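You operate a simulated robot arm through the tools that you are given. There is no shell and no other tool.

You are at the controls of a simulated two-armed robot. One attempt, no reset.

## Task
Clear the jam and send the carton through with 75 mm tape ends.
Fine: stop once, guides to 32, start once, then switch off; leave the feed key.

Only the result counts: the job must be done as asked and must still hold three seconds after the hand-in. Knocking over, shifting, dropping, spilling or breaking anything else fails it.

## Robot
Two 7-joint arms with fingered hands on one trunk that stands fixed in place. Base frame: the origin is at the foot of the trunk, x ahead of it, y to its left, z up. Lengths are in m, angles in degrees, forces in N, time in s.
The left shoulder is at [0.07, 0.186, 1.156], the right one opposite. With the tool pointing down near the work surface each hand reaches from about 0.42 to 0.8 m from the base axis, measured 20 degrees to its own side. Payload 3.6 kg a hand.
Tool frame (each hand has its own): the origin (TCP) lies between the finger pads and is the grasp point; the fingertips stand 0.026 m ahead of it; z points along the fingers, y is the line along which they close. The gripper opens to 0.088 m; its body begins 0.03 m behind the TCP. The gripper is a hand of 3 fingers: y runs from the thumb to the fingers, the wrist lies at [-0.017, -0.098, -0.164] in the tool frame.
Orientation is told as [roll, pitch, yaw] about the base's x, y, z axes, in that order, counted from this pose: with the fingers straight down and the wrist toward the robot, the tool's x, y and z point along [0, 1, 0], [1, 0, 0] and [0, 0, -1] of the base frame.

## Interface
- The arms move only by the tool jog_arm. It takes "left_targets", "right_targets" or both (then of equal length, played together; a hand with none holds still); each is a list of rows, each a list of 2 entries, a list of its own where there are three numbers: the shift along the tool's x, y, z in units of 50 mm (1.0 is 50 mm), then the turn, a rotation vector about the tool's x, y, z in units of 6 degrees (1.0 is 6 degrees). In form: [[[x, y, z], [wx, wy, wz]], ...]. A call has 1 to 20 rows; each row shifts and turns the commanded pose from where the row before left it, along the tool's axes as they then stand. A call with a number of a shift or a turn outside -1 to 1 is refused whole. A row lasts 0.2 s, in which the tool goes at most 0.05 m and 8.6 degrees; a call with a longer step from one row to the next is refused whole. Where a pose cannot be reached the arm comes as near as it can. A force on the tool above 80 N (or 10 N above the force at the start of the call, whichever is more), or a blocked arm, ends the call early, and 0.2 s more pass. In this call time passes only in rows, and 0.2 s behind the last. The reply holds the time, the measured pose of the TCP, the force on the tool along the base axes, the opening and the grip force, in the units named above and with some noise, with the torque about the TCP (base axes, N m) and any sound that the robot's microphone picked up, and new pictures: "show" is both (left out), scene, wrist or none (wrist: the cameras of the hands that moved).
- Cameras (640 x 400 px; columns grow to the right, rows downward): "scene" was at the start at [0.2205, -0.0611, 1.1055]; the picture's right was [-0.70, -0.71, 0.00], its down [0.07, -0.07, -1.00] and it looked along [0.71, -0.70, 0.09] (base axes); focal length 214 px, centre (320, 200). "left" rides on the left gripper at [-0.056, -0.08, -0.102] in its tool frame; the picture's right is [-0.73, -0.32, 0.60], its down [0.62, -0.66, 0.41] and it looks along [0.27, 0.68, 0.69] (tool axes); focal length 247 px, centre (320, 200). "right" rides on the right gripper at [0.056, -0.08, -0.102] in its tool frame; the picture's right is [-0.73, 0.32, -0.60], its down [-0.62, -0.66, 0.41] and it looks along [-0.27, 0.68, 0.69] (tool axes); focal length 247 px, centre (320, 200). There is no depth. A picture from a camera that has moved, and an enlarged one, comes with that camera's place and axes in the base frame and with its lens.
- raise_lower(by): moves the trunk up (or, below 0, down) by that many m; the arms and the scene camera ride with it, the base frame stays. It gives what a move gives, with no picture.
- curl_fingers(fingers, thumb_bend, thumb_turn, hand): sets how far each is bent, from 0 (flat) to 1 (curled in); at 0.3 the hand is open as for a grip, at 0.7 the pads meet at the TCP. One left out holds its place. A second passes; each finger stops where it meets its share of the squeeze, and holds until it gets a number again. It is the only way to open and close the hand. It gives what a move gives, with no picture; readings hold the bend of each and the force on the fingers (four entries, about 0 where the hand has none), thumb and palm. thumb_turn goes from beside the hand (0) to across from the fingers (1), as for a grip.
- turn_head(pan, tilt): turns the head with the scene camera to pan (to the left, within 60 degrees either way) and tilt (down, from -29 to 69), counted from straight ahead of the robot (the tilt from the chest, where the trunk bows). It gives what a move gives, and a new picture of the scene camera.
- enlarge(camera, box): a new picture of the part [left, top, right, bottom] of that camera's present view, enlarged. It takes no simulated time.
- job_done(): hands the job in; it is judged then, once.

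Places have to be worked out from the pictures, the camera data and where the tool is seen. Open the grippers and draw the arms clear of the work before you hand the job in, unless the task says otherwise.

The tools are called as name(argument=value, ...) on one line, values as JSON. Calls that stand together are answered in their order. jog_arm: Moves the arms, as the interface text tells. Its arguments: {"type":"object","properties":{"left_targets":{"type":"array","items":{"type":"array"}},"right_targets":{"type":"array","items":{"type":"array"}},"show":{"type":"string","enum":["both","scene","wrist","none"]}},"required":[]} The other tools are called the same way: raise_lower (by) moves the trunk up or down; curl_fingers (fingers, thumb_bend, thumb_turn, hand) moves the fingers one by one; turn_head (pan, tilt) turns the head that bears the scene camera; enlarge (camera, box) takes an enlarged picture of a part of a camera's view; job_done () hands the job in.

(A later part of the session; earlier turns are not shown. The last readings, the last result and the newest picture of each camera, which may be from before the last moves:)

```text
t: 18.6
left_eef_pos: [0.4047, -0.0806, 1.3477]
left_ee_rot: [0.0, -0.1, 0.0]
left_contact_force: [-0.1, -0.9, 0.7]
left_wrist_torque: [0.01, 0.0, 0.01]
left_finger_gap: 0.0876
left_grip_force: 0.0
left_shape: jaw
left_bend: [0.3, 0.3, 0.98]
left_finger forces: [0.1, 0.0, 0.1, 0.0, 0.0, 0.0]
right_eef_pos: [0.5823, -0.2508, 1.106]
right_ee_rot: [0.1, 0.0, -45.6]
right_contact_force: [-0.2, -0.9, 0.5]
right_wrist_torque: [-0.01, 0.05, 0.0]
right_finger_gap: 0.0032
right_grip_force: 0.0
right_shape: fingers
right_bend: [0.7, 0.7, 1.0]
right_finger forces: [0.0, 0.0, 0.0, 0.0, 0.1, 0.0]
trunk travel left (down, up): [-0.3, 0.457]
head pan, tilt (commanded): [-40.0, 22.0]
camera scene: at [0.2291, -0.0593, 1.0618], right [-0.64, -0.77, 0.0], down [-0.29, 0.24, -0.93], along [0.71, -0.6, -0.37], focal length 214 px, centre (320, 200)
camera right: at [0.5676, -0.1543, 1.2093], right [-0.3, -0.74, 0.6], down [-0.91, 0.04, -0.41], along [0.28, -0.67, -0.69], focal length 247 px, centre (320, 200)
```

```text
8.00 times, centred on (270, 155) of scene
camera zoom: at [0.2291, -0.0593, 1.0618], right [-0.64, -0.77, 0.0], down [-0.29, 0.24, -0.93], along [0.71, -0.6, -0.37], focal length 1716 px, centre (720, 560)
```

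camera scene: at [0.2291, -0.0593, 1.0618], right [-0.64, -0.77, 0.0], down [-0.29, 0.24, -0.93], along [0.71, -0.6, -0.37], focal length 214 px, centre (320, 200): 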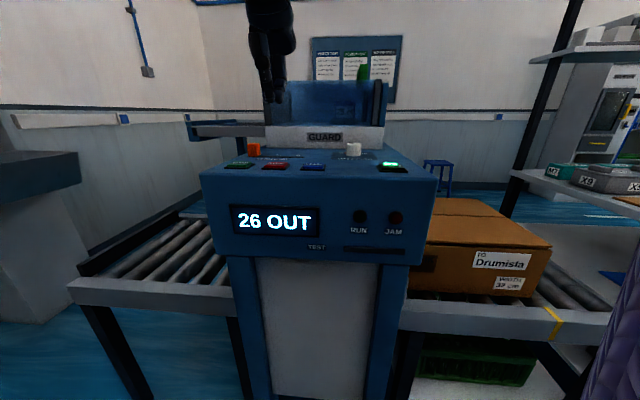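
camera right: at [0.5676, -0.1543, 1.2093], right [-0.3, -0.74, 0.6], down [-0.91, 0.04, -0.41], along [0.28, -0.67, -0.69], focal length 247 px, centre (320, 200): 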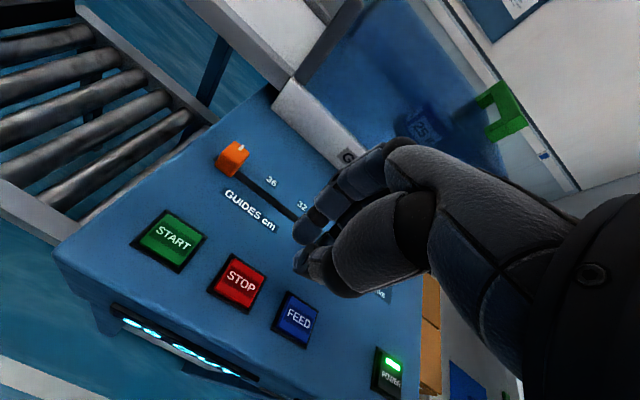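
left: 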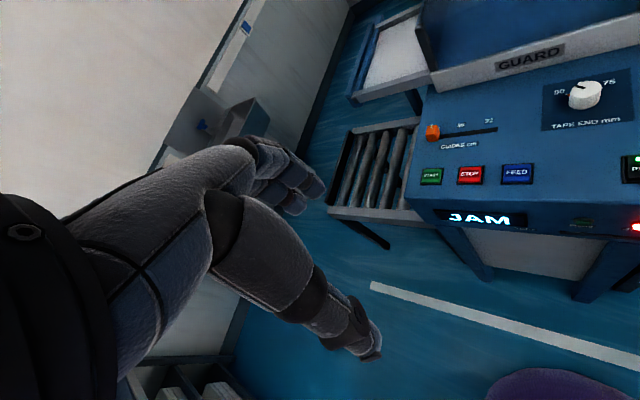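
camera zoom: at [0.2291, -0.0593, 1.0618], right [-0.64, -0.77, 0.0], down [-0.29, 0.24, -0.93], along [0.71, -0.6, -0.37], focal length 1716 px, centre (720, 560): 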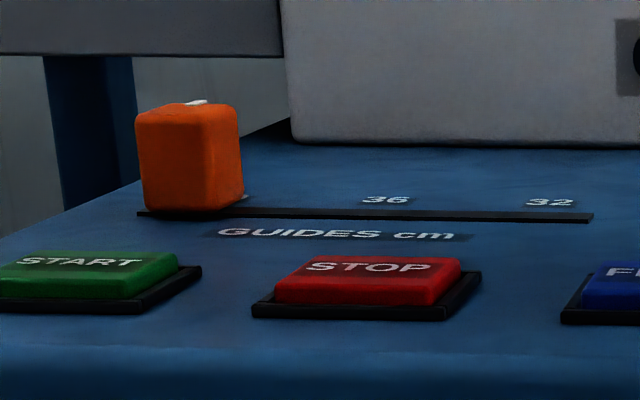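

The orange slider block is about 22 x 29 x 31 mm, centred at (0.710,-0.266) with its top near z 0.997. The 32 mark is about 102 mm further right along the slot. I'll open the pinch to about 50 mm and move above the block.

curl_fingers(hand="right", fingers=0.46, thumb_bend=0.46, thumb_turn=1.0)

jog_arm(right_targets=[[[0.403, 0.501, 0.23], [0, 0, 0]], [[0.403, 0.501, 0.23], [0, 0, 0]], [[0.403, 0.501, 0.23], [0, 0, 0]], [[0.403, 0.501, 0.23], [0, 0, 0]]], show="both")

enlarge(camera="scene", box=[200, 80, 340, 180])

enlarge(camera="right", box=[200, 140, 400, 300])

```text
t: 19.6
left_eef_pos: [0.4054, -0.0813, 1.3473]
left_ee_rot: [0.0, 0.0, 0.1]
left_contact_force: [-1.0, 0.5, -0.5]
left_wrist_torque: [0.0, -0.01, 0.01]
left_finger_gap: 0.0878
left_grip_force: 0.0
left_shape: jaw
left_bend: [0.3, 0.3, 0.98]
left_finger forces: [0.0, 0.0, 0.0, 0.0, 0.0, 0.1]
right_eef_pos: [0.583, -0.2522, 1.1058]
right_ee_rot: [0.0, 0.1, -45.6]
right_contact_force: [1.1, 0.1, 0.0]
right_wrist_torque: [-0.02, 0.01, 0.01]
right_finger_gap: 0.0531
right_grip_force: 0.1
right_shape: fingers
right_bend: [0.46, 0.46, 1.0]
right_finger forces: [0.0, 0.1, 0.0, 0.0, 0.0, 0.0]
trunk travel left (down, up): [-0.3, 0.457]
head pan, tilt (commanded): [-40.0, 22.0]
```

```text
t: 20.6
left_eef_pos: [0.404, -0.0811, 1.3478]
left_ee_rot: [0.1, -0.1, 0.1]
left_contact_force: [-0.3, 0.6, 1.3]
left_wrist_torque: [0.0, 0.0, 0.0]
left_finger_gap: 0.0874
left_grip_force: 0.0
left_shape: jaw
left_bend: [0.3, 0.3, 0.98]
left_finger forces: [0.0, 0.0, 0.1, 0.1, 0.0, 0.0]
right_eef_pos: [0.6625, -0.3044, 1.0595]
right_ee_rot: [0.1, -0.1, -45.5]
right_contact_force: [1.4, 0.1, -0.4]
right_wrist_torque: [0.01, 0.03, 0.0]
right_finger_gap: 0.0532
right_grip_force: 0.0
right_shape: fingers
right_bend: [0.46, 0.46, 1.0]
right_finger forces: [0.1, 0.0, 0.2, 0.0, 0.1, 0.0]
right hand out of reach, approached as far as the arm can: row 2, 3, 4
trunk travel left (down, up): [-0.3, 0.457]
head pan, tilt (commanded): [-40.0, 22.0]
camera scene: at [0.2294, -0.0596, 1.0616], right [-0.64, -0.77, 0.0], down [-0.29, 0.24, -0.93], along [0.71, -0.6, -0.37], focal length 214 px, centre (320, 200)
camera right: at [0.6468, -0.2071, 1.1611], right [-0.3, -0.74, 0.6], down [-0.91, 0.04, -0.41], along [0.28, -0.67, -0.69], focal length 247 px, centre (320, 200)
```

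scene: 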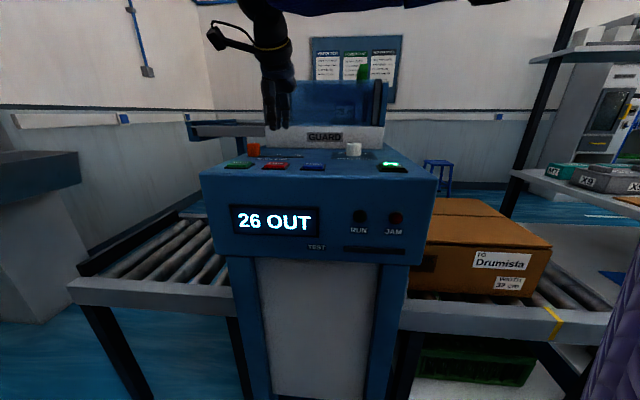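
right: 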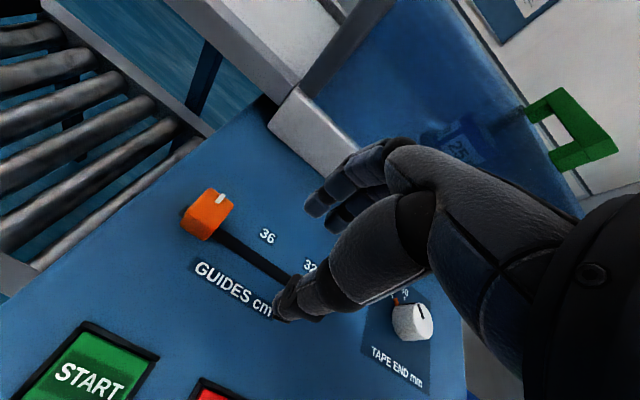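

```text
4.00 times, centred on (270, 130) of scene
camera zoom: at [0.2294, -0.0596, 1.0616], right [-0.64, -0.77, 0.0], down [-0.29, 0.24, -0.93], along [0.71, -0.6, -0.37], focal length 858 px, centre (520, 480)
```

zoom: 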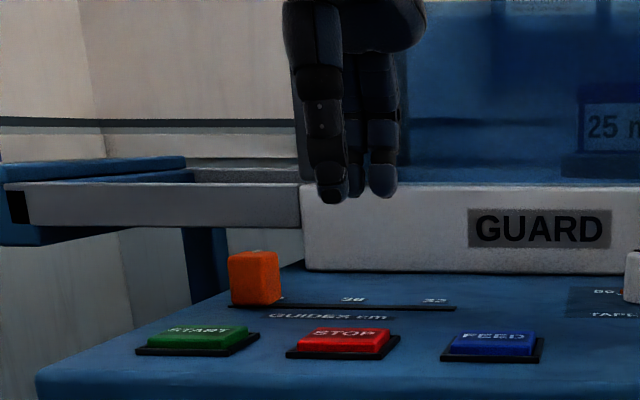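

```text
2.50 times, centred on (300, 220) of right
camera zoom: at [0.6468, -0.2071, 1.1611], right [-0.3, -0.74, 0.6], down [-0.91, 0.04, -0.41], along [0.28, -0.67, -0.69], focal length 617 px, centre (370, 150)
```

zoom: 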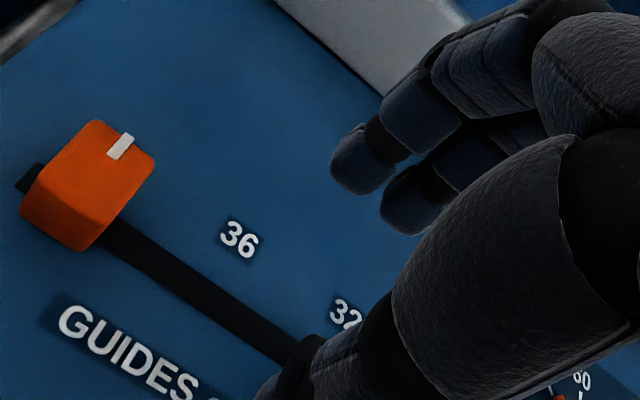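

At this yaw the arm cannot reach the block. I'll close the fingers, turn the hand to yaw -20 (the arm's own azimuth) and try to get past the block's left side, so I can push it right along its slot.

curl_fingers(hand="right", fingers=0.7, thumb_bend=0.7, thumb_turn=1.0)

jog_arm(right_targets=[[[0, 0, -0.4], [0, 0, 0]], [[0, 0, -0.4], [0, 0, 0]], [[0, 0, 0], [0, 0, -0.853]], [[0, 0, 0], [0, 0, -0.853]], [[0, 0, 0], [0, 0, -0.853]], [[0, 0, 0], [0, 0, -0.853]], [[0, 0, 0], [0, 0, -0.853]], [[0.605, 0.33, 0], [0, 0, 0]], [[0.605, 0.33, 0], [0, 0, 0]], [[0.605, 0.33, 0], [0, 0, 0]]], show="both")

```text
t: 21.6
left_eef_pos: [0.4038, -0.0813, 1.3469]
left_ee_rot: [0.0, 0.0, 0.1]
left_contact_force: [0.1, 0.0, -0.1]
left_wrist_torque: [-0.02, -0.02, 0.01]
left_finger_gap: 0.0877
left_grip_force: 0.0
left_shape: jaw
left_bend: [0.3, 0.3, 0.98]
left_finger forces: [0.0, 0.1, 0.1, 0.1, 0.1, 0.0]
right_eef_pos: [0.6629, -0.3049, 1.0583]
right_ee_rot: [0.1, -0.1, -45.5]
right_contact_force: [0.2, 0.5, -1.1]
right_wrist_torque: [0.02, -0.01, -0.03]
right_finger_gap: 0.0037
right_grip_force: 0.0
right_shape: fingers
right_bend: [0.7, 0.7, 1.0]
right_finger forces: [0.1, 0.1, 0.1, 0.0, 0.1, 0.0]
trunk travel left (down, up): [-0.3, 0.457]
head pan, tilt (commanded): [-40.0, 22.0]
```

```text
t: 23.8
left_eef_pos: [0.4045, -0.0809, 1.3466]
left_ee_rot: [0.0, 0.1, 0.1]
left_contact_force: [0.9, -0.3, -0.8]
left_wrist_torque: [0.03, 0.04, 0.0]
left_finger_gap: 0.0878
left_grip_force: 0.0
left_shape: jaw
left_bend: [0.3, 0.3, 0.98]
left_finger forces: [0.0, 0.0, 0.1, 0.0, 0.0, 0.2]
right_eef_pos: [0.6814, -0.269, 1.0894]
right_ee_rot: [0.0, 0.0, -19.9]
right_contact_force: [-0.2, -0.8, -0.3]
right_wrist_torque: [-0.05, -0.04, -0.02]
right_finger_gap: 0.0034
right_grip_force: 0.1
right_shape: fingers
right_bend: [0.7, 0.7, 1.0]
right_finger forces: [0.0, 0.1, 0.1, 0.0, 0.0, 0.1]
right hand out of reach, approached as far as the arm can: row 9, 10
trunk travel left (down, up): [-0.3, 0.457]
head pan, tilt (commanded): [-40.0, 22.0]
camera scene: at [0.2302, -0.0594, 1.0614], right [-0.64, -0.77, 0.0], down [-0.29, 0.24, -0.93], along [0.71, -0.6, -0.38], focal length 214 px, centre (320, 200)
camera right: at [0.6269, -0.1889, 1.1941], right [0.05, -0.8, 0.6], down [-0.84, -0.36, -0.41], along [0.54, -0.48, -0.69], focal length 247 px, centre (320, 200)
```

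scene: 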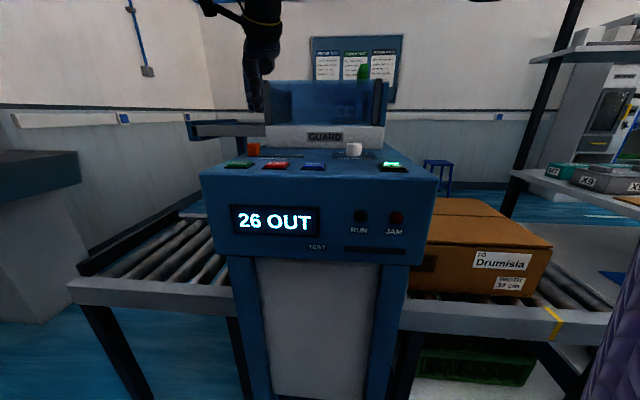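
right: 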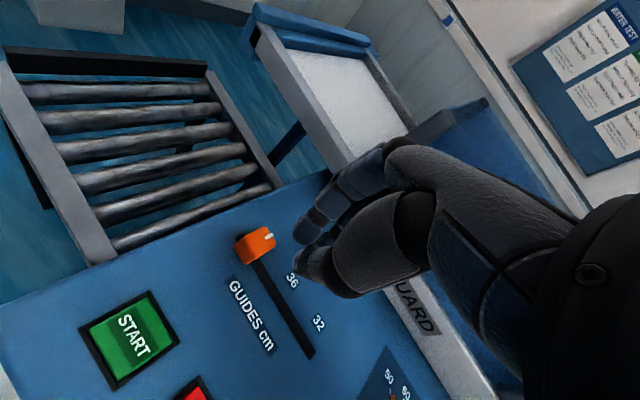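

At yaw -20 the arm still stops about 6 cm short. I'll test in the air whether a higher hand relative to the shoulder (the same as a lower trunk) lets it reach further.

jog_arm(right_targets=[[[0, 0, -0.8], [0, 0, 0]], [[0, 0, -0.8], [0, 0, 0]], [[0, 0, -0.8], [0, 0, 0]], [[0.5, 0.5, 0], [0, 0, 0]], [[0.5, 0.5, 0], [0, 0, 0]], [[0.4, 0.3, 0], [0, 0, 0]]], show="none")

```text
t: 25.2
left_eef_pos: [0.4053, -0.0814, 1.347]
left_ee_rot: [0.1, 0.0, 0.1]
left_contact_force: [0.1, 0.5, 0.4]
left_wrist_torque: [-0.04, 0.0, 0.01]
left_finger_gap: 0.0877
left_grip_force: 0.1
left_shape: jaw
left_bend: [0.3, 0.3, 0.98]
left_finger forces: [0.0, 0.1, 0.0, 0.0, 0.1, 0.0]
right_eef_pos: [0.6737, -0.2961, 1.1717]
right_ee_rot: [0.0, 0.1, -19.9]
right_contact_force: [0.0, -0.9, 0.3]
right_wrist_torque: [0.03, -0.01, 0.0]
right_finger_gap: 0.0037
right_grip_force: 0.0
right_shape: fingers
right_bend: [0.7, 0.7, 1.0]
right_finger forces: [0.1, 0.0, 0.0, 0.0, 0.0, 0.1]
right hand out of reach, approached as far as the arm can: row 1, 2, 3, 4, 5, 6
trunk travel left (down, up): [-0.3, 0.457]
head pan, tilt (commanded): [-40.0, 22.0]
```

Higher is no better, so the limit is arm length at about 0.53 m from shoulder to wrist. Tilting the hand forward 30° lengthens the reach, so I'll tilt and then go to a spot beyond the block's left side, staying above it.

jog_arm(right_targets=[[[0, 0, 0], [-1, 0, 0]], [[0, 0, 0], [-1, 0, 0]], [[0, 0, 0], [-1, 0, 0]], [[0, 0, 0], [-1, 0, 0]], [[0, 0, 0], [-1, 0, 0]], [[0.431, -0.142, 0.563], [0, 0, 0]], [[0.431, -0.142, 0.563], [0, 0, 0]], [[0.431, -0.142, 0.563], [0, 0, 0]], [[0.431, -0.142, 0.563], [0, 0, 0]]], show="both")

enlarge(camera="scene", box=[200, 80, 340, 180])

enlarge(camera="right", box=[180, 140, 380, 300])

```text
t: 27.2
left_eef_pos: [0.4048, -0.0809, 1.3477]
left_ee_rot: [0.0, 0.0, 0.1]
left_contact_force: [-0.1, -0.5, 0.0]
left_wrist_torque: [0.01, 0.02, -0.02]
left_finger_gap: 0.0876
left_grip_force: 0.0
left_shape: jaw
left_bend: [0.3, 0.3, 0.98]
left_finger forces: [0.1, 0.0, 0.0, 0.0, 0.0, 0.0]
right_eef_pos: [0.7065, -0.2521, 1.0659]
right_ee_rot: [0.1, -30.0, -20.0]
right_contact_force: [-1.0, -0.1, 0.5]
right_wrist_torque: [0.0, 0.0, -0.02]
right_finger_gap: 0.0033
right_grip_force: 0.0
right_shape: fingers
right_bend: [0.7, 0.7, 1.0]
right_finger forces: [0.0, 0.0, 0.1, 0.1, 0.0, 0.0]
right hand out of reach, approached as far as the arm can: row 8, 9
trunk travel left (down, up): [-0.3, 0.457]
head pan, tilt (commanded): [-40.0, 22.0]
camera scene: at [0.2295, -0.0595, 1.0617], right [-0.64, -0.77, 0.0], down [-0.29, 0.24, -0.93], along [0.71, -0.6, -0.37], focal length 214 px, centre (320, 200)
camera right: at [0.614, -0.1567, 1.1161], right [-0.27, -0.68, 0.68], down [-0.56, -0.46, -0.69], along [0.78, -0.57, -0.26], focal length 247 px, centre (320, 200)
```

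scene: 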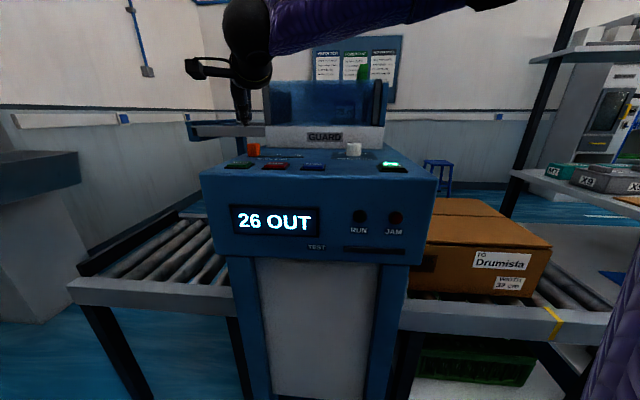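
right: 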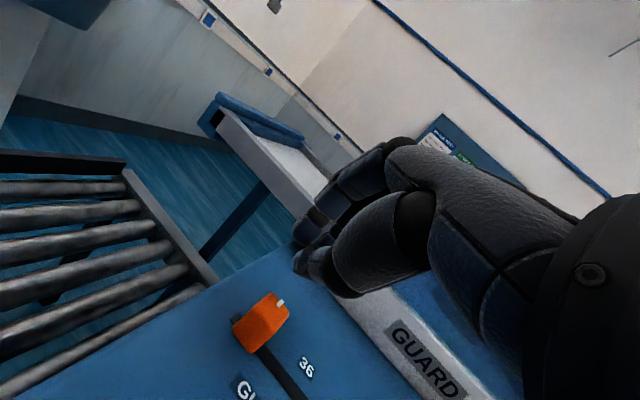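

```text
4.00 times, centred on (270, 130) of scene
camera zoom: at [0.2295, -0.0595, 1.0617], right [-0.64, -0.77, 0.0], down [-0.29, 0.24, -0.93], along [0.71, -0.6, -0.37], focal length 858 px, centre (520, 480)
```

zoom: 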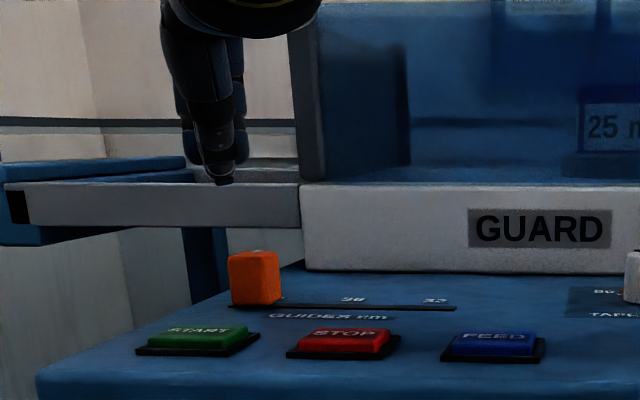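

```text
2.50 times, centred on (280, 220) of right
camera zoom: at [0.614, -0.1567, 1.1161], right [-0.27, -0.68, 0.68], down [-0.56, -0.46, -0.69], along [0.78, -0.57, -0.26], focal length 617 px, centre (420, 150)
```

zoom: 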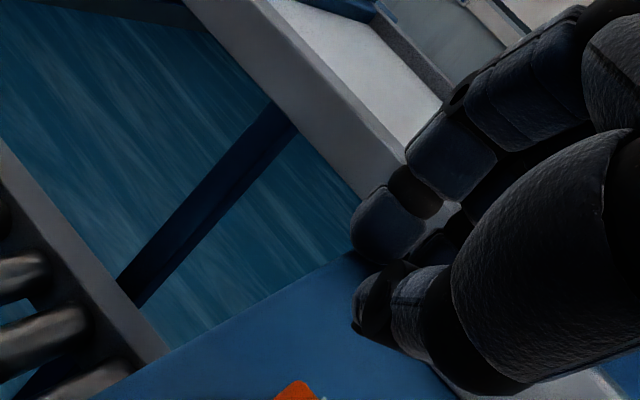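

Tilting didn't help either, and the picture shows the elbow out to the right with the forearm coming in sideways. So the limit is the wrist turning too far to the right. I'll back off, straighten the hand, turn it toward yaw 0 and test the reach there.

jog_arm(right_targets=[[[0, -0.283, -0.51], [0, 0, 0]], [[0, -0.283, -0.51], [0, 0, 0]], [[0, 0, 0], [1, 0, 0]], [[0, 0, 0], [1, 0, 0]], [[0, 0, 0], [1, 0, 0]], [[0, 0, 0], [1, 0, 0]], [[0, 0, 0], [1, 0, 0]], [[0, 0, 0], [0, 0, -0.833]], [[0, 0, 0], [0, 0, -0.833]], [[0, 0, 0], [0, 0, -0.833]], [[0, 0, 0], [0, 0, -0.833]], [[0, 0.7, 0], [0, 0, 0]], [[0, 0.7, 0], [0, 0, 0]], [[0, 0.4, 0], [0, 0, 0]]], show="both")

```text
t: 30.2
left_eef_pos: [0.4049, -0.0817, 1.3477]
left_ee_rot: [0.0, 0.1, 0.1]
left_contact_force: [0.4, -0.6, -0.6]
left_wrist_torque: [0.0, 0.03, 0.02]
left_finger_gap: 0.0876
left_grip_force: 0.1
left_shape: jaw
left_bend: [0.3, 0.3, 0.98]
left_finger forces: [0.0, 0.1, 0.0, 0.0, 0.0, 0.0]
right_eef_pos: [0.6967, -0.2626, 1.0899]
right_ee_rot: [0.1, -0.1, 0.1]
right_contact_force: [-0.3, 0.0, 0.3]
right_wrist_torque: [-0.01, 0.0, -0.02]
right_finger_gap: 0.0036
right_grip_force: 0.0
right_shape: fingers
right_bend: [0.7, 0.7, 1.0]
right_finger forces: [0.0, 0.1, 0.0, 0.0, 0.0, 0.0]
right hand out of reach, approached as far as the arm can: row 7, 12, 13, 14
trunk travel left (down, up): [-0.3, 0.457]
head pan, tilt (commanded): [-40.0, 22.0]
camera scene: at [0.23, -0.0596, 1.0615], right [-0.64, -0.77, 0.0], down [-0.29, 0.24, -0.93], along [0.71, -0.6, -0.38], focal length 214 px, centre (320, 200)
camera right: at [0.6176, -0.2061, 1.1939], right [0.32, -0.73, 0.6], down [-0.66, -0.62, -0.41], along [0.68, -0.27, -0.69], focal length 247 px, centre (320, 200)
```

scene: 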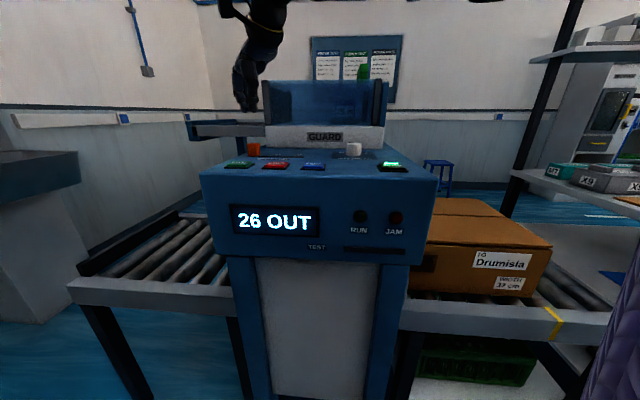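
right: 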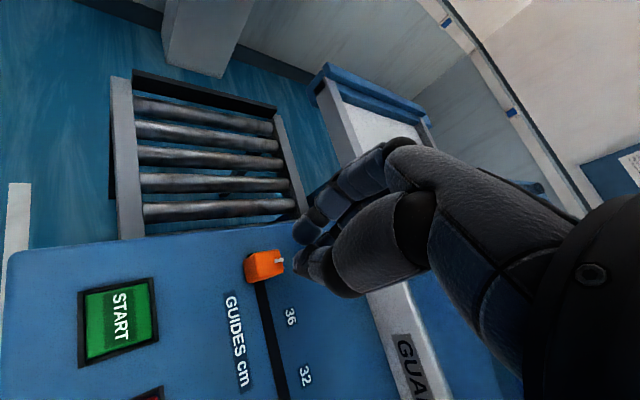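

The pattern is clear: the further right the wrist is, the further the arm reaches. So a left-turned hand (yaw +45, thumb and fingers closing along the slot) should work. I'll back off, turn to yaw +45 and test above the block.

jog_arm(right_targets=[[[0, -0.6, 0], [0, 0, 0]], [[0, -0.6, 0], [0, 0, 0]], [[0, 0, 0], [0, 0, -0.9375]], [[0, 0, 0], [0, 0, -0.9375]], [[0, 0, 0], [0, 0, -0.9375]], [[0, 0, 0], [0, 0, -0.9375]], [[0, 0, 0], [0, 0, -0.9375]], [[0, 0, 0], [0, 0, -0.9375]], [[0, 0, 0], [0, 0, -0.9375]], [[0, 0, 0], [0, 0, -0.9375]], [[0, 0, 0.5], [0, 0, 0]], [[-0.54, 0.52, 0], [0, 0, 0]], [[-0.54, 0.52, 0], [0, 0, 0]]], show="both")

```text
t: 33.0
left_eef_pos: [0.4027, -0.083, 1.348]
left_ee_rot: [0.2, 0.0, 0.0]
left_contact_force: [0.1, -0.1, 0.3]
left_wrist_torque: [0.07, 0.03, -0.03]
left_finger_gap: 0.0875
left_grip_force: 0.1
left_shape: jaw
left_bend: [0.3, 0.3, 0.98]
left_finger forces: [0.0, 0.0, 0.1, 0.0, 0.0, 0.0]
right_eef_pos: [0.6784, -0.2677, 1.0661]
right_ee_rot: [0.0, -0.2, 45.0]
right_contact_force: [-0.5, -0.6, 0.5]
right_wrist_torque: [0.01, 0.01, 0.0]
right_finger_gap: 0.0037
right_grip_force: 0.1
right_shape: fingers
right_bend: [0.7, 0.7, 1.0]
right_finger forces: [0.0, 0.0, 0.0, 0.0, 0.1, 0.0]
right hand out of reach, approached as far as the arm can: row 13
trunk travel left (down, up): [-0.3, 0.457]
head pan, tilt (commanded): [-40.0, 22.0]
camera scene: at [0.2288, -0.0601, 1.0618], right [-0.64, -0.77, 0.0], down [-0.29, 0.24, -0.93], along [0.71, -0.6, -0.37], focal length 214 px, centre (320, 200)
camera right: at [0.5836, -0.2846, 1.1695], right [0.74, -0.3, 0.6], down [-0.03, -0.91, -0.41], along [0.67, 0.29, -0.69], focal length 247 px, centre (320, 200)
```

scene: 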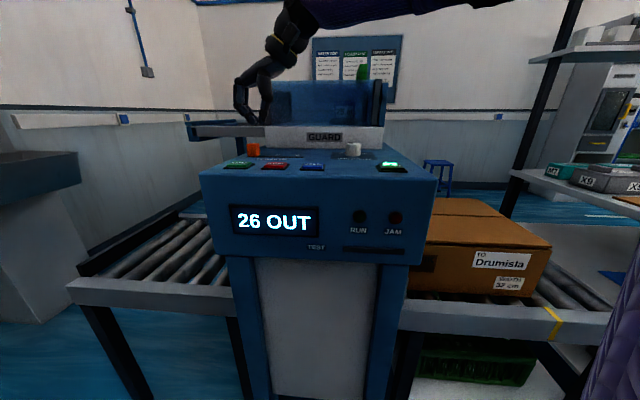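
right: 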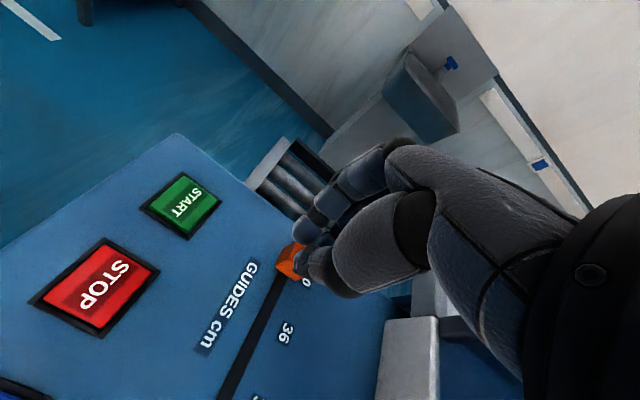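

Yaw +45 reaches a bit further, stopping at (0.678,-0.268). A forward tilt at yaw about +30 should give the remaining centimetres. I'll hook the block with the fingers only, so I raise the hand and fold the thumb aside to see its shape.

jog_arm(right_targets=[[[0, -0.5, -0.6], [0, 0, 0]], [[0, -0.5, -0.6], [0, 0, 0]]], show="none")

curl_fingers(hand="right", fingers=0.7, thumb_bend=0.0, thumb_turn=0.0)

jog_arm(right_targets=[[[0, 0, 0], [0, 0, 0.833]], [[0, 0, 0], [0, 0, 0.833]], [[0, 0, 0], [0, 0, 0.833]], [[0, 0, 0], [-1, 0, 0]], [[0, 0, 0], [-1, 0, 0]], [[0, 0, 0], [-1, 0, 0]], [[0, 0, 0], [-1, 0, 0]]], show="both")

enlarge(camera="scene", box=[200, 40, 340, 180])

```text
t: 33.6
left_eef_pos: [0.4045, -0.0822, 1.3462]
left_ee_rot: [0.0, 0.0, 0.1]
left_contact_force: [1.8, 0.5, -0.9]
left_wrist_torque: [0.03, 0.0, -0.03]
left_finger_gap: 0.0878
left_grip_force: 0.1
left_shape: jaw
left_bend: [0.3, 0.3, 0.98]
left_finger forces: [0.0, 0.0, 0.0, 0.1, 0.1, 0.0]
right_eef_pos: [0.6446, -0.3006, 1.1268]
right_ee_rot: [-0.1, 0.0, 45.1]
right_contact_force: [0.1, -0.2, -0.2]
right_wrist_torque: [-0.01, 0.01, 0.02]
right_finger_gap: 0.0037
right_grip_force: 0.1
right_shape: fingers
right_bend: [0.7, 0.7, 1.0]
right_finger forces: [0.1, 0.1, 0.0, 0.0, 0.0, 0.0]
trunk travel left (down, up): [-0.3, 0.457]
head pan, tilt (commanded): [-40.0, 22.0]
```

```text
t: 34.6
left_eef_pos: [0.4046, -0.081, 1.3472]
left_ee_rot: [-0.1, 0.1, 0.1]
left_contact_force: [-0.1, 0.1, 0.2]
left_wrist_torque: [0.0, 0.0, -0.01]
left_finger_gap: 0.0877
left_grip_force: 0.0
left_shape: jaw
left_bend: [0.3, 0.3, 0.98]
left_finger forces: [0.0, 0.0, 0.1, 0.0, 0.0, 0.1]
right_eef_pos: [0.6437, -0.3019, 1.1262]
right_ee_rot: [0.0, 0.0, 45.0]
right_contact_force: [-0.5, -0.5, 0.3]
right_wrist_torque: [-0.01, -0.03, -0.03]
right_finger_gap: 0.1082
right_grip_force: 0.1
right_shape: fingers
right_bend: [0.7, 0.0, 0.0]
right_finger forces: [0.0, 0.0, 0.0, 0.0, 0.0, 0.0]
trunk travel left (down, up): [-0.3, 0.457]
head pan, tilt (commanded): [-40.0, 22.0]
```

```text
t: 36.2
left_eef_pos: [0.4058, -0.0812, 1.3469]
left_ee_rot: [0.0, 0.0, 0.1]
left_contact_force: [-0.6, -1.1, -0.2]
left_wrist_torque: [-0.02, 0.01, 0.0]
left_finger_gap: 0.0879
left_grip_force: 0.1
left_shape: jaw
left_bend: [0.3, 0.3, 0.98]
left_finger forces: [0.0, 0.1, 0.1, 0.0, 0.1, 0.0]
right_eef_pos: [0.6458, -0.3012, 1.1271]
right_ee_rot: [0.0, -24.1, 29.9]
right_contact_force: [0.8, 0.6, -1.0]
right_wrist_torque: [0.02, 0.02, -0.02]
right_finger_gap: 0.1079
right_grip_force: 0.0
right_shape: fingers
right_bend: [0.7, 0.0, 0.0]
right_finger forces: [0.0, 0.0, 0.1, 0.0, 0.0, 0.1]
trunk travel left (down, up): [-0.3, 0.457]
head pan, tilt (commanded): [-40.0, 22.0]
camera scene: at [0.2295, -0.0596, 1.0616], right [-0.64, -0.77, 0.0], down [-0.29, 0.24, -0.93], along [0.71, -0.6, -0.37], focal length 214 px, centre (320, 200)
camera right: at [0.5197, -0.3098, 1.1889], right [0.41, -0.61, 0.68], down [-0.07, -0.76, -0.65], along [0.91, 0.22, -0.35], focal length 247 px, centre (320, 200)
```

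scene: 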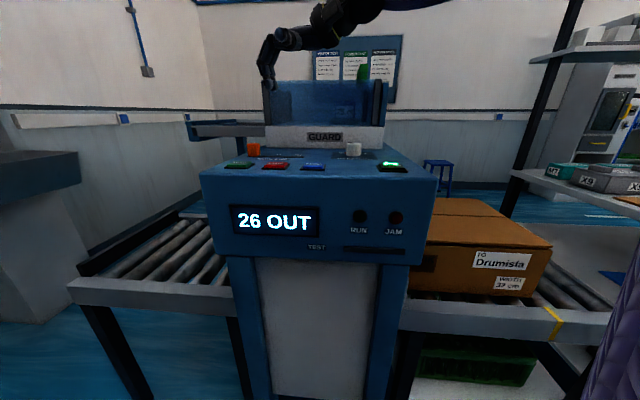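
right: 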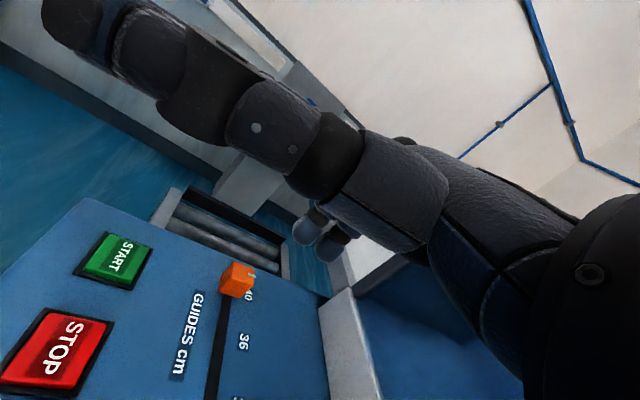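

```text
2.86 times, centred on (270, 110) of scene
camera zoom: at [0.2295, -0.0596, 1.0616], right [-0.64, -0.77, 0.0], down [-0.29, 0.24, -0.93], along [0.71, -0.6, -0.37], focal length 613 px, centre (463, 457)
```

zoom: 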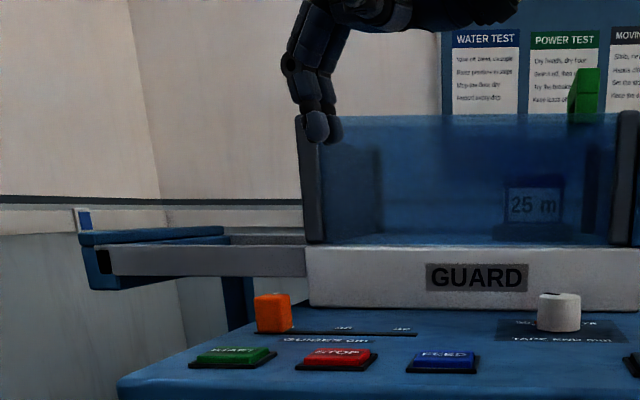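

With the thumb folded to the side, the two fingers form a hook at tilt 24°, yaw 30. I'll move them over the left side of the block at z 1.06 to test the reach.

jog_arm(right_targets=[[[0.034, 0.415, 0.675], [0, 0, 0]], [[0.034, 0.415, 0.675], [0, 0, 0]], [[0.034, 0.415, 0.675], [0, 0, 0]]], show="both")

enlarge(camera="scene", box=[200, 60, 340, 180])

enlarge(camera="right", box=[180, 160, 400, 340])

```text
t: 37.0
left_eef_pos: [0.4062, -0.0796, 1.348]
left_ee_rot: [0.0, 0.1, 0.1]
left_contact_force: [1.3, -0.7, 0.6]
left_wrist_torque: [-0.02, 0.0, 0.01]
left_finger_gap: 0.0878
left_grip_force: 0.1
left_shape: jaw
left_bend: [0.3, 0.3, 0.98]
left_finger forces: [0.1, 0.0, 0.0, 0.0, 0.1, 0.0]
right_eef_pos: [0.728, -0.2456, 1.0598]
right_ee_rot: [-0.1, -23.9, 30.1]
right_contact_force: [0.2, -0.4, 0.7]
right_wrist_torque: [0.01, -0.03, -0.03]
right_finger_gap: 0.1081
right_grip_force: 0.1
right_shape: fingers
right_bend: [0.7, 0.0, 0.0]
right_finger forces: [0.0, 0.1, 0.0, 0.1, 0.0, 0.1]
trunk travel left (down, up): [-0.3, 0.457]
head pan, tilt (commanded): [-40.0, 22.0]
camera scene: at [0.2302, -0.0588, 1.0614], right [-0.64, -0.77, 0.0], down [-0.29, 0.24, -0.93], along [0.71, -0.6, -0.37], focal length 214 px, centre (320, 200)
camera right: at [0.6018, -0.2534, 1.121], right [0.41, -0.61, 0.68], down [-0.07, -0.76, -0.65], along [0.91, 0.22, -0.35], focal length 247 px, centre (320, 200)
```

scene: 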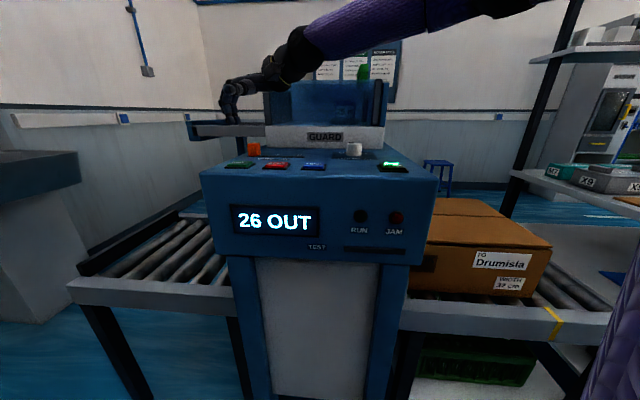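
right: 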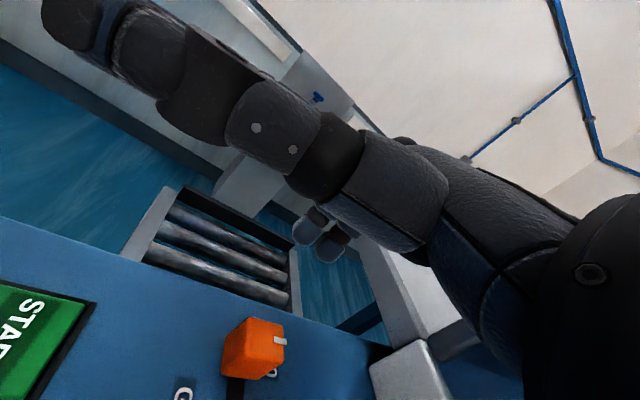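

```text
3.33 times, centred on (270, 120) of scene
camera zoom: at [0.2302, -0.0588, 1.0614], right [-0.64, -0.77, 0.0], down [-0.29, 0.24, -0.93], along [0.71, -0.6, -0.37], focal length 715 px, centre (487, 467)
```

zoom: 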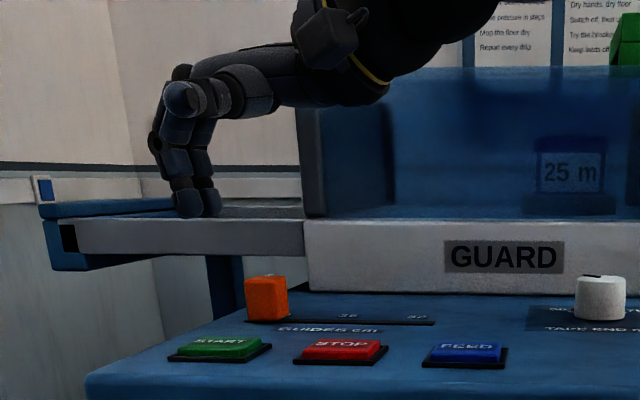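

```text
2.22 times, centred on (290, 250) of right
camera zoom: at [0.6018, -0.2534, 1.121], right [0.41, -0.61, 0.68], down [-0.07, -0.76, -0.65], along [0.91, 0.22, -0.35], focal length 549 px, centre (387, 89)
```

zoom: 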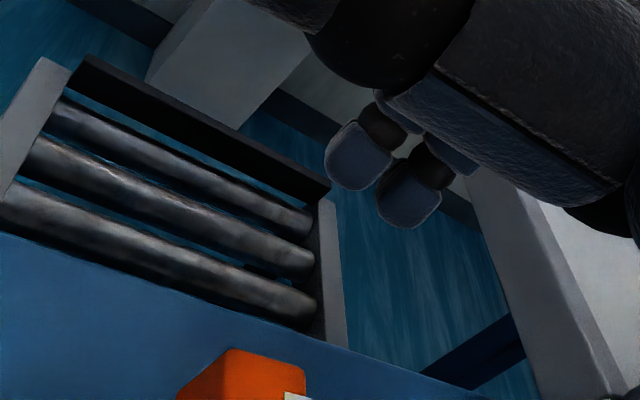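

The arm reaches (0.728,-0.246), about 16 mm beyond the block's left face and lined up with the slot. I'll lower in two steps, checking for contact.

jog_arm(right_targets=[[[0, -0.163, 0.365], [0, 0, 0]], [[0, -0.163, 0.365], [0, 0, 0]]], show="both")

enlarge(camera="scene", box=[200, 80, 320, 180])

enlarge(camera="right", box=[180, 160, 400, 340])

```text
t: 37.6
left_eef_pos: [0.4052, -0.0805, 1.3477]
left_ee_rot: [0.0, 0.0, 0.2]
left_contact_force: [-0.1, 0.1, 0.0]
left_wrist_torque: [-0.01, 0.0, 0.0]
left_finger_gap: 0.0876
left_grip_force: 0.0
left_shape: jaw
left_bend: [0.3, 0.3, 0.98]
left_finger forces: [0.0, 0.1, 0.0, 0.0, 0.0, 0.0]
right_eef_pos: [0.728, -0.2475, 1.0178]
right_ee_rot: [0.0, -23.9, 30.1]
right_contact_force: [0.2, 0.7, -0.6]
right_wrist_torque: [-0.02, 0.0, 0.01]
right_finger_gap: 0.1083
right_grip_force: 0.0
right_shape: fingers
right_bend: [0.7, 0.0, 0.0]
right_finger forces: [0.0, 0.0, 0.0, 0.0, 0.1, 0.0]
trunk travel left (down, up): [-0.3, 0.457]
head pan, tilt (commanded): [-40.0, 22.0]
camera scene: at [0.2295, -0.0595, 1.0616], right [-0.64, -0.77, 0.0], down [-0.29, 0.24, -0.93], along [0.71, -0.6, -0.37], focal length 214 px, centre (320, 200)
camera right: at [0.602, -0.2548, 1.0806], right [0.41, -0.61, 0.68], down [-0.07, -0.76, -0.65], along [0.91, 0.22, -0.35], focal length 247 px, centre (320, 200)
```

scene: 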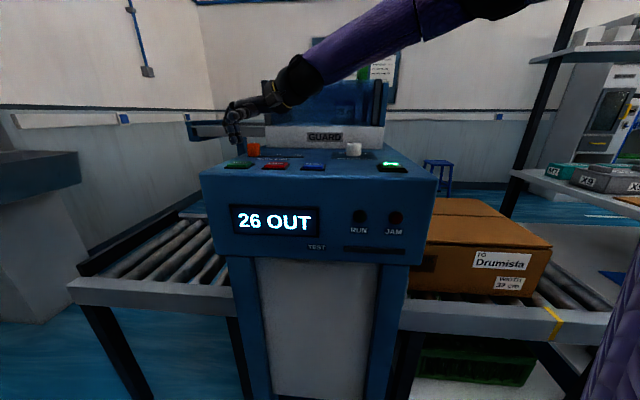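
right: 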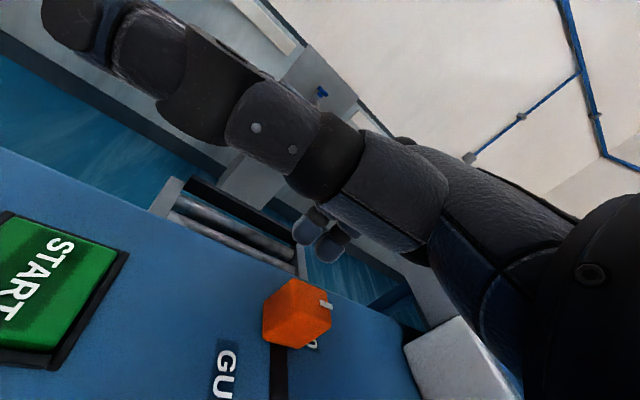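

```text
4.00 times, centred on (260, 130) of scene
camera zoom: at [0.2295, -0.0595, 1.0616], right [-0.64, -0.77, 0.0], down [-0.29, 0.24, -0.93], along [0.71, -0.6, -0.37], focal length 858 px, centre (560, 480)
```

zoom: 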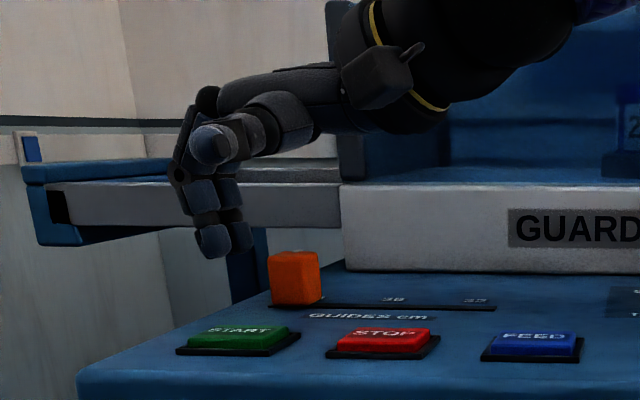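

```text
2.22 times, centred on (290, 250) of right
camera zoom: at [0.602, -0.2548, 1.0806], right [0.41, -0.61, 0.68], down [-0.07, -0.76, -0.65], along [0.91, 0.22, -0.35], focal length 549 px, centre (387, 89)
```

zoom: 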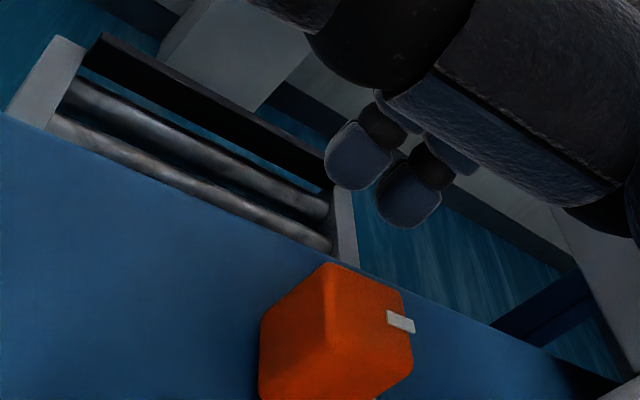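

The tips are level with the block's top and still clear of it. I'll lower another 20 mm so the fingers stand beside the block.

jog_arm(right_targets=[[[0, -0.09, 0.2], [0, 0, 0]], [[0, -0.08, 0.18], [0, 0, 0]]], show="both")

enlarge(camera="scene", box=[200, 80, 320, 180])

enlarge(camera="right", box=[220, 160, 400, 340])

```text
t: 38.2
left_eef_pos: [0.4049, -0.0804, 1.3472]
left_ee_rot: [0.1, 0.1, 0.1]
left_contact_force: [-0.7, -0.6, -0.3]
left_wrist_torque: [-0.02, -0.01, -0.03]
left_finger_gap: 0.0878
left_grip_force: 0.1
left_shape: jaw
left_bend: [0.3, 0.3, 0.98]
left_finger forces: [0.0, 0.0, 0.0, 0.0, 0.0, 0.0]
right_eef_pos: [0.7223, -0.2479, 1.0042]
right_ee_rot: [-0.1, -23.9, 30.0]
right_contact_force: [0.6, -0.4, -0.8]
right_wrist_torque: [0.0, 0.01, 0.01]
right_finger_gap: 0.1081
right_grip_force: 0.0
right_shape: fingers
right_bend: [0.7, 0.0, 0.0]
right_finger forces: [0.0, 0.0, 0.0, 0.0, 0.0, 0.0]
right hand out of reach, approached as far as the arm can: row 2
trunk travel left (down, up): [-0.3, 0.457]
head pan, tilt (commanded): [-40.0, 22.0]
camera scene: at [0.2294, -0.0595, 1.0616], right [-0.64, -0.77, 0.0], down [-0.29, 0.24, -0.93], along [0.71, -0.6, -0.37], focal length 214 px, centre (320, 200)
camera right: at [0.5968, -0.2545, 1.0658], right [0.41, -0.61, 0.68], down [-0.07, -0.76, -0.64], along [0.91, 0.21, -0.35], focal length 247 px, centre (320, 200)
```

scene: 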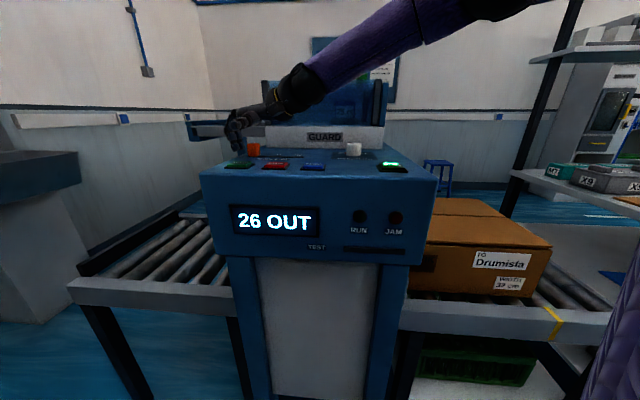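
right: 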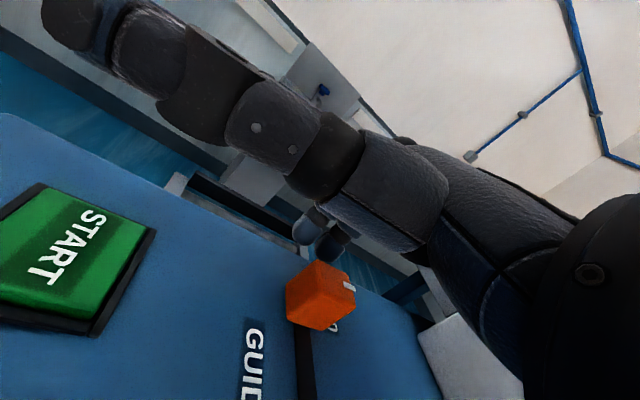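

```text
4.00 times, centred on (260, 130) of scene
camera zoom: at [0.2294, -0.0595, 1.0616], right [-0.64, -0.77, 0.0], down [-0.29, 0.24, -0.93], along [0.71, -0.6, -0.37], focal length 858 px, centre (560, 480)
```

zoom: 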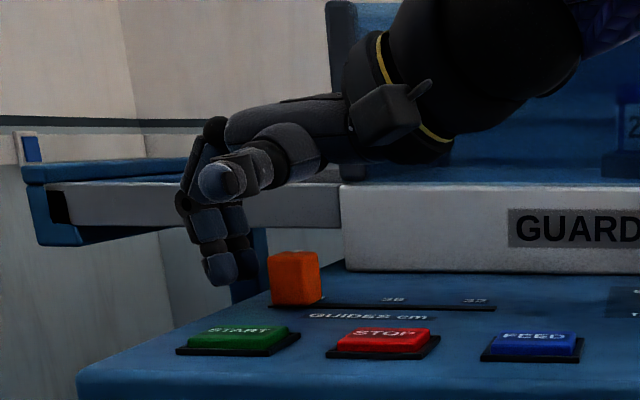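

```text
2.22 times, centred on (310, 250) of right
camera zoom: at [0.5968, -0.2545, 1.0658], right [0.41, -0.61, 0.68], down [-0.07, -0.76, -0.64], along [0.91, 0.21, -0.35], focal length 549 px, centre (342, 89)
```

zoom: 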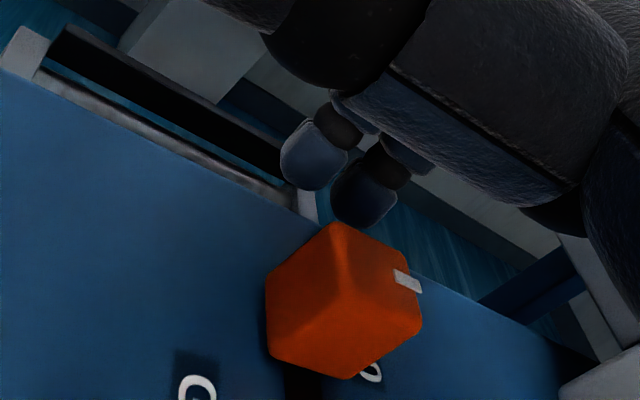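

The fingers stand beside the block with their tips near z 0.98, about 17 mm below its top, and nothing is touching. I'll pull along the slot by 50 mm, dropping a few mm as reach allows.

jog_arm(right_targets=[[[-0.066, -0.24, -0.06], [0, 0, 0]], [[-0.066, -0.24, -0.06], [0, 0, 0]], [[-0.066, -0.22, -0.098], [0, 0, 0]]], show="both")

enlarge(camera="scene", box=[200, 80, 320, 180])

enlarge(camera="right", box=[220, 160, 400, 340])

```text
t: 39.0
left_eef_pos: [0.4037, -0.0818, 1.3466]
left_ee_rot: [0.0, 0.0, 0.0]
left_contact_force: [0.5, 0.0, 0.0]
left_wrist_torque: [0.02, 0.0, -0.02]
left_finger_gap: 0.0877
left_grip_force: 0.1
left_shape: jaw
left_bend: [0.3, 0.3, 0.98]
left_finger forces: [0.0, 0.1, 0.0, 0.0, 0.0, 0.1]
right_eef_pos: [0.6962, -0.2746, 0.9999]
right_ee_rot: [0.0, -23.9, 30.1]
right_contact_force: [0.7, 1.0, 0.4]
right_wrist_torque: [0.02, -0.05, 0.02]
right_finger_gap: 0.1088
right_grip_force: 0.7
right_shape: fingers
right_bend: [0.69, 0.0, 0.0]
right_finger forces: [0.0, 1.1, 0.0, 0.0, 0.1, 0.0]
trunk travel left (down, up): [-0.3, 0.457]
head pan, tilt (commanded): [-40.0, 22.0]
camera scene: at [0.2293, -0.0597, 1.0617], right [-0.64, -0.77, 0.0], down [-0.29, 0.24, -0.93], along [0.71, -0.6, -0.37], focal length 214 px, centre (320, 200)
camera right: at [0.5701, -0.2827, 1.0615], right [0.41, -0.61, 0.68], down [-0.07, -0.76, -0.65], along [0.91, 0.22, -0.35], focal length 247 px, centre (320, 200)
```

scene: 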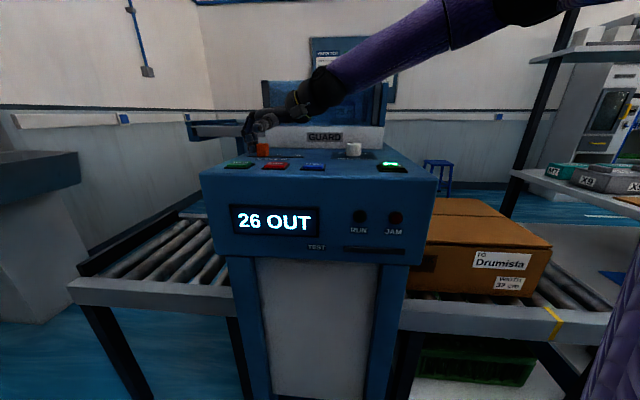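
right: 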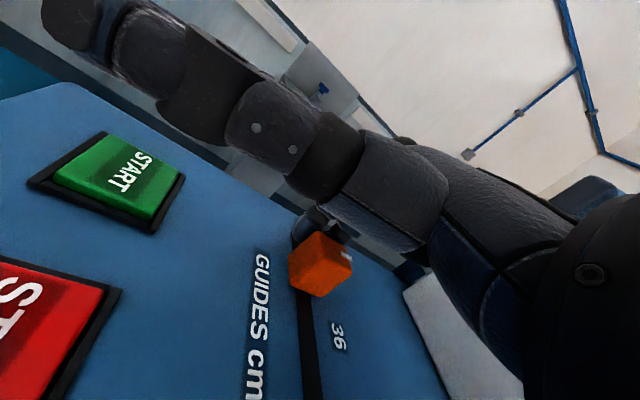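

```text
4.00 times, centred on (260, 130) of scene
camera zoom: at [0.2293, -0.0597, 1.0617], right [-0.64, -0.77, 0.0], down [-0.29, 0.24, -0.93], along [0.71, -0.6, -0.37], focal length 858 px, centre (560, 480)
```

zoom: 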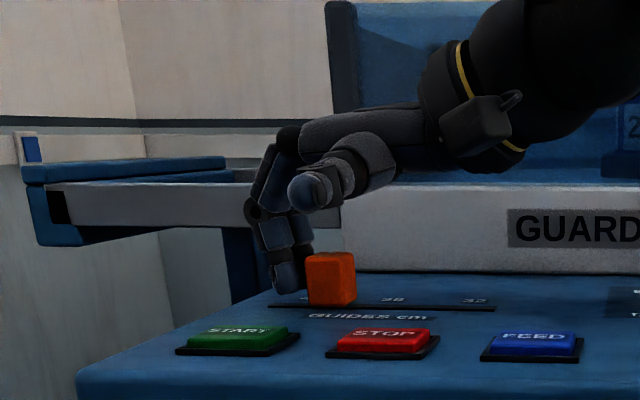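

```text
2.22 times, centred on (310, 250) of right
camera zoom: at [0.5701, -0.2827, 1.0615], right [0.41, -0.61, 0.68], down [-0.07, -0.76, -0.65], along [0.91, 0.22, -0.35], focal length 549 px, centre (342, 89)
```

zoom: 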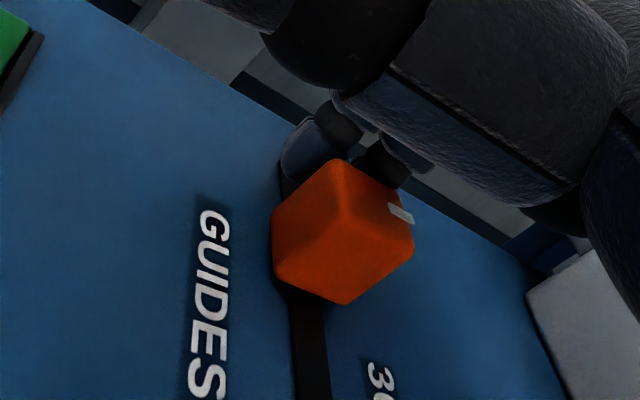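

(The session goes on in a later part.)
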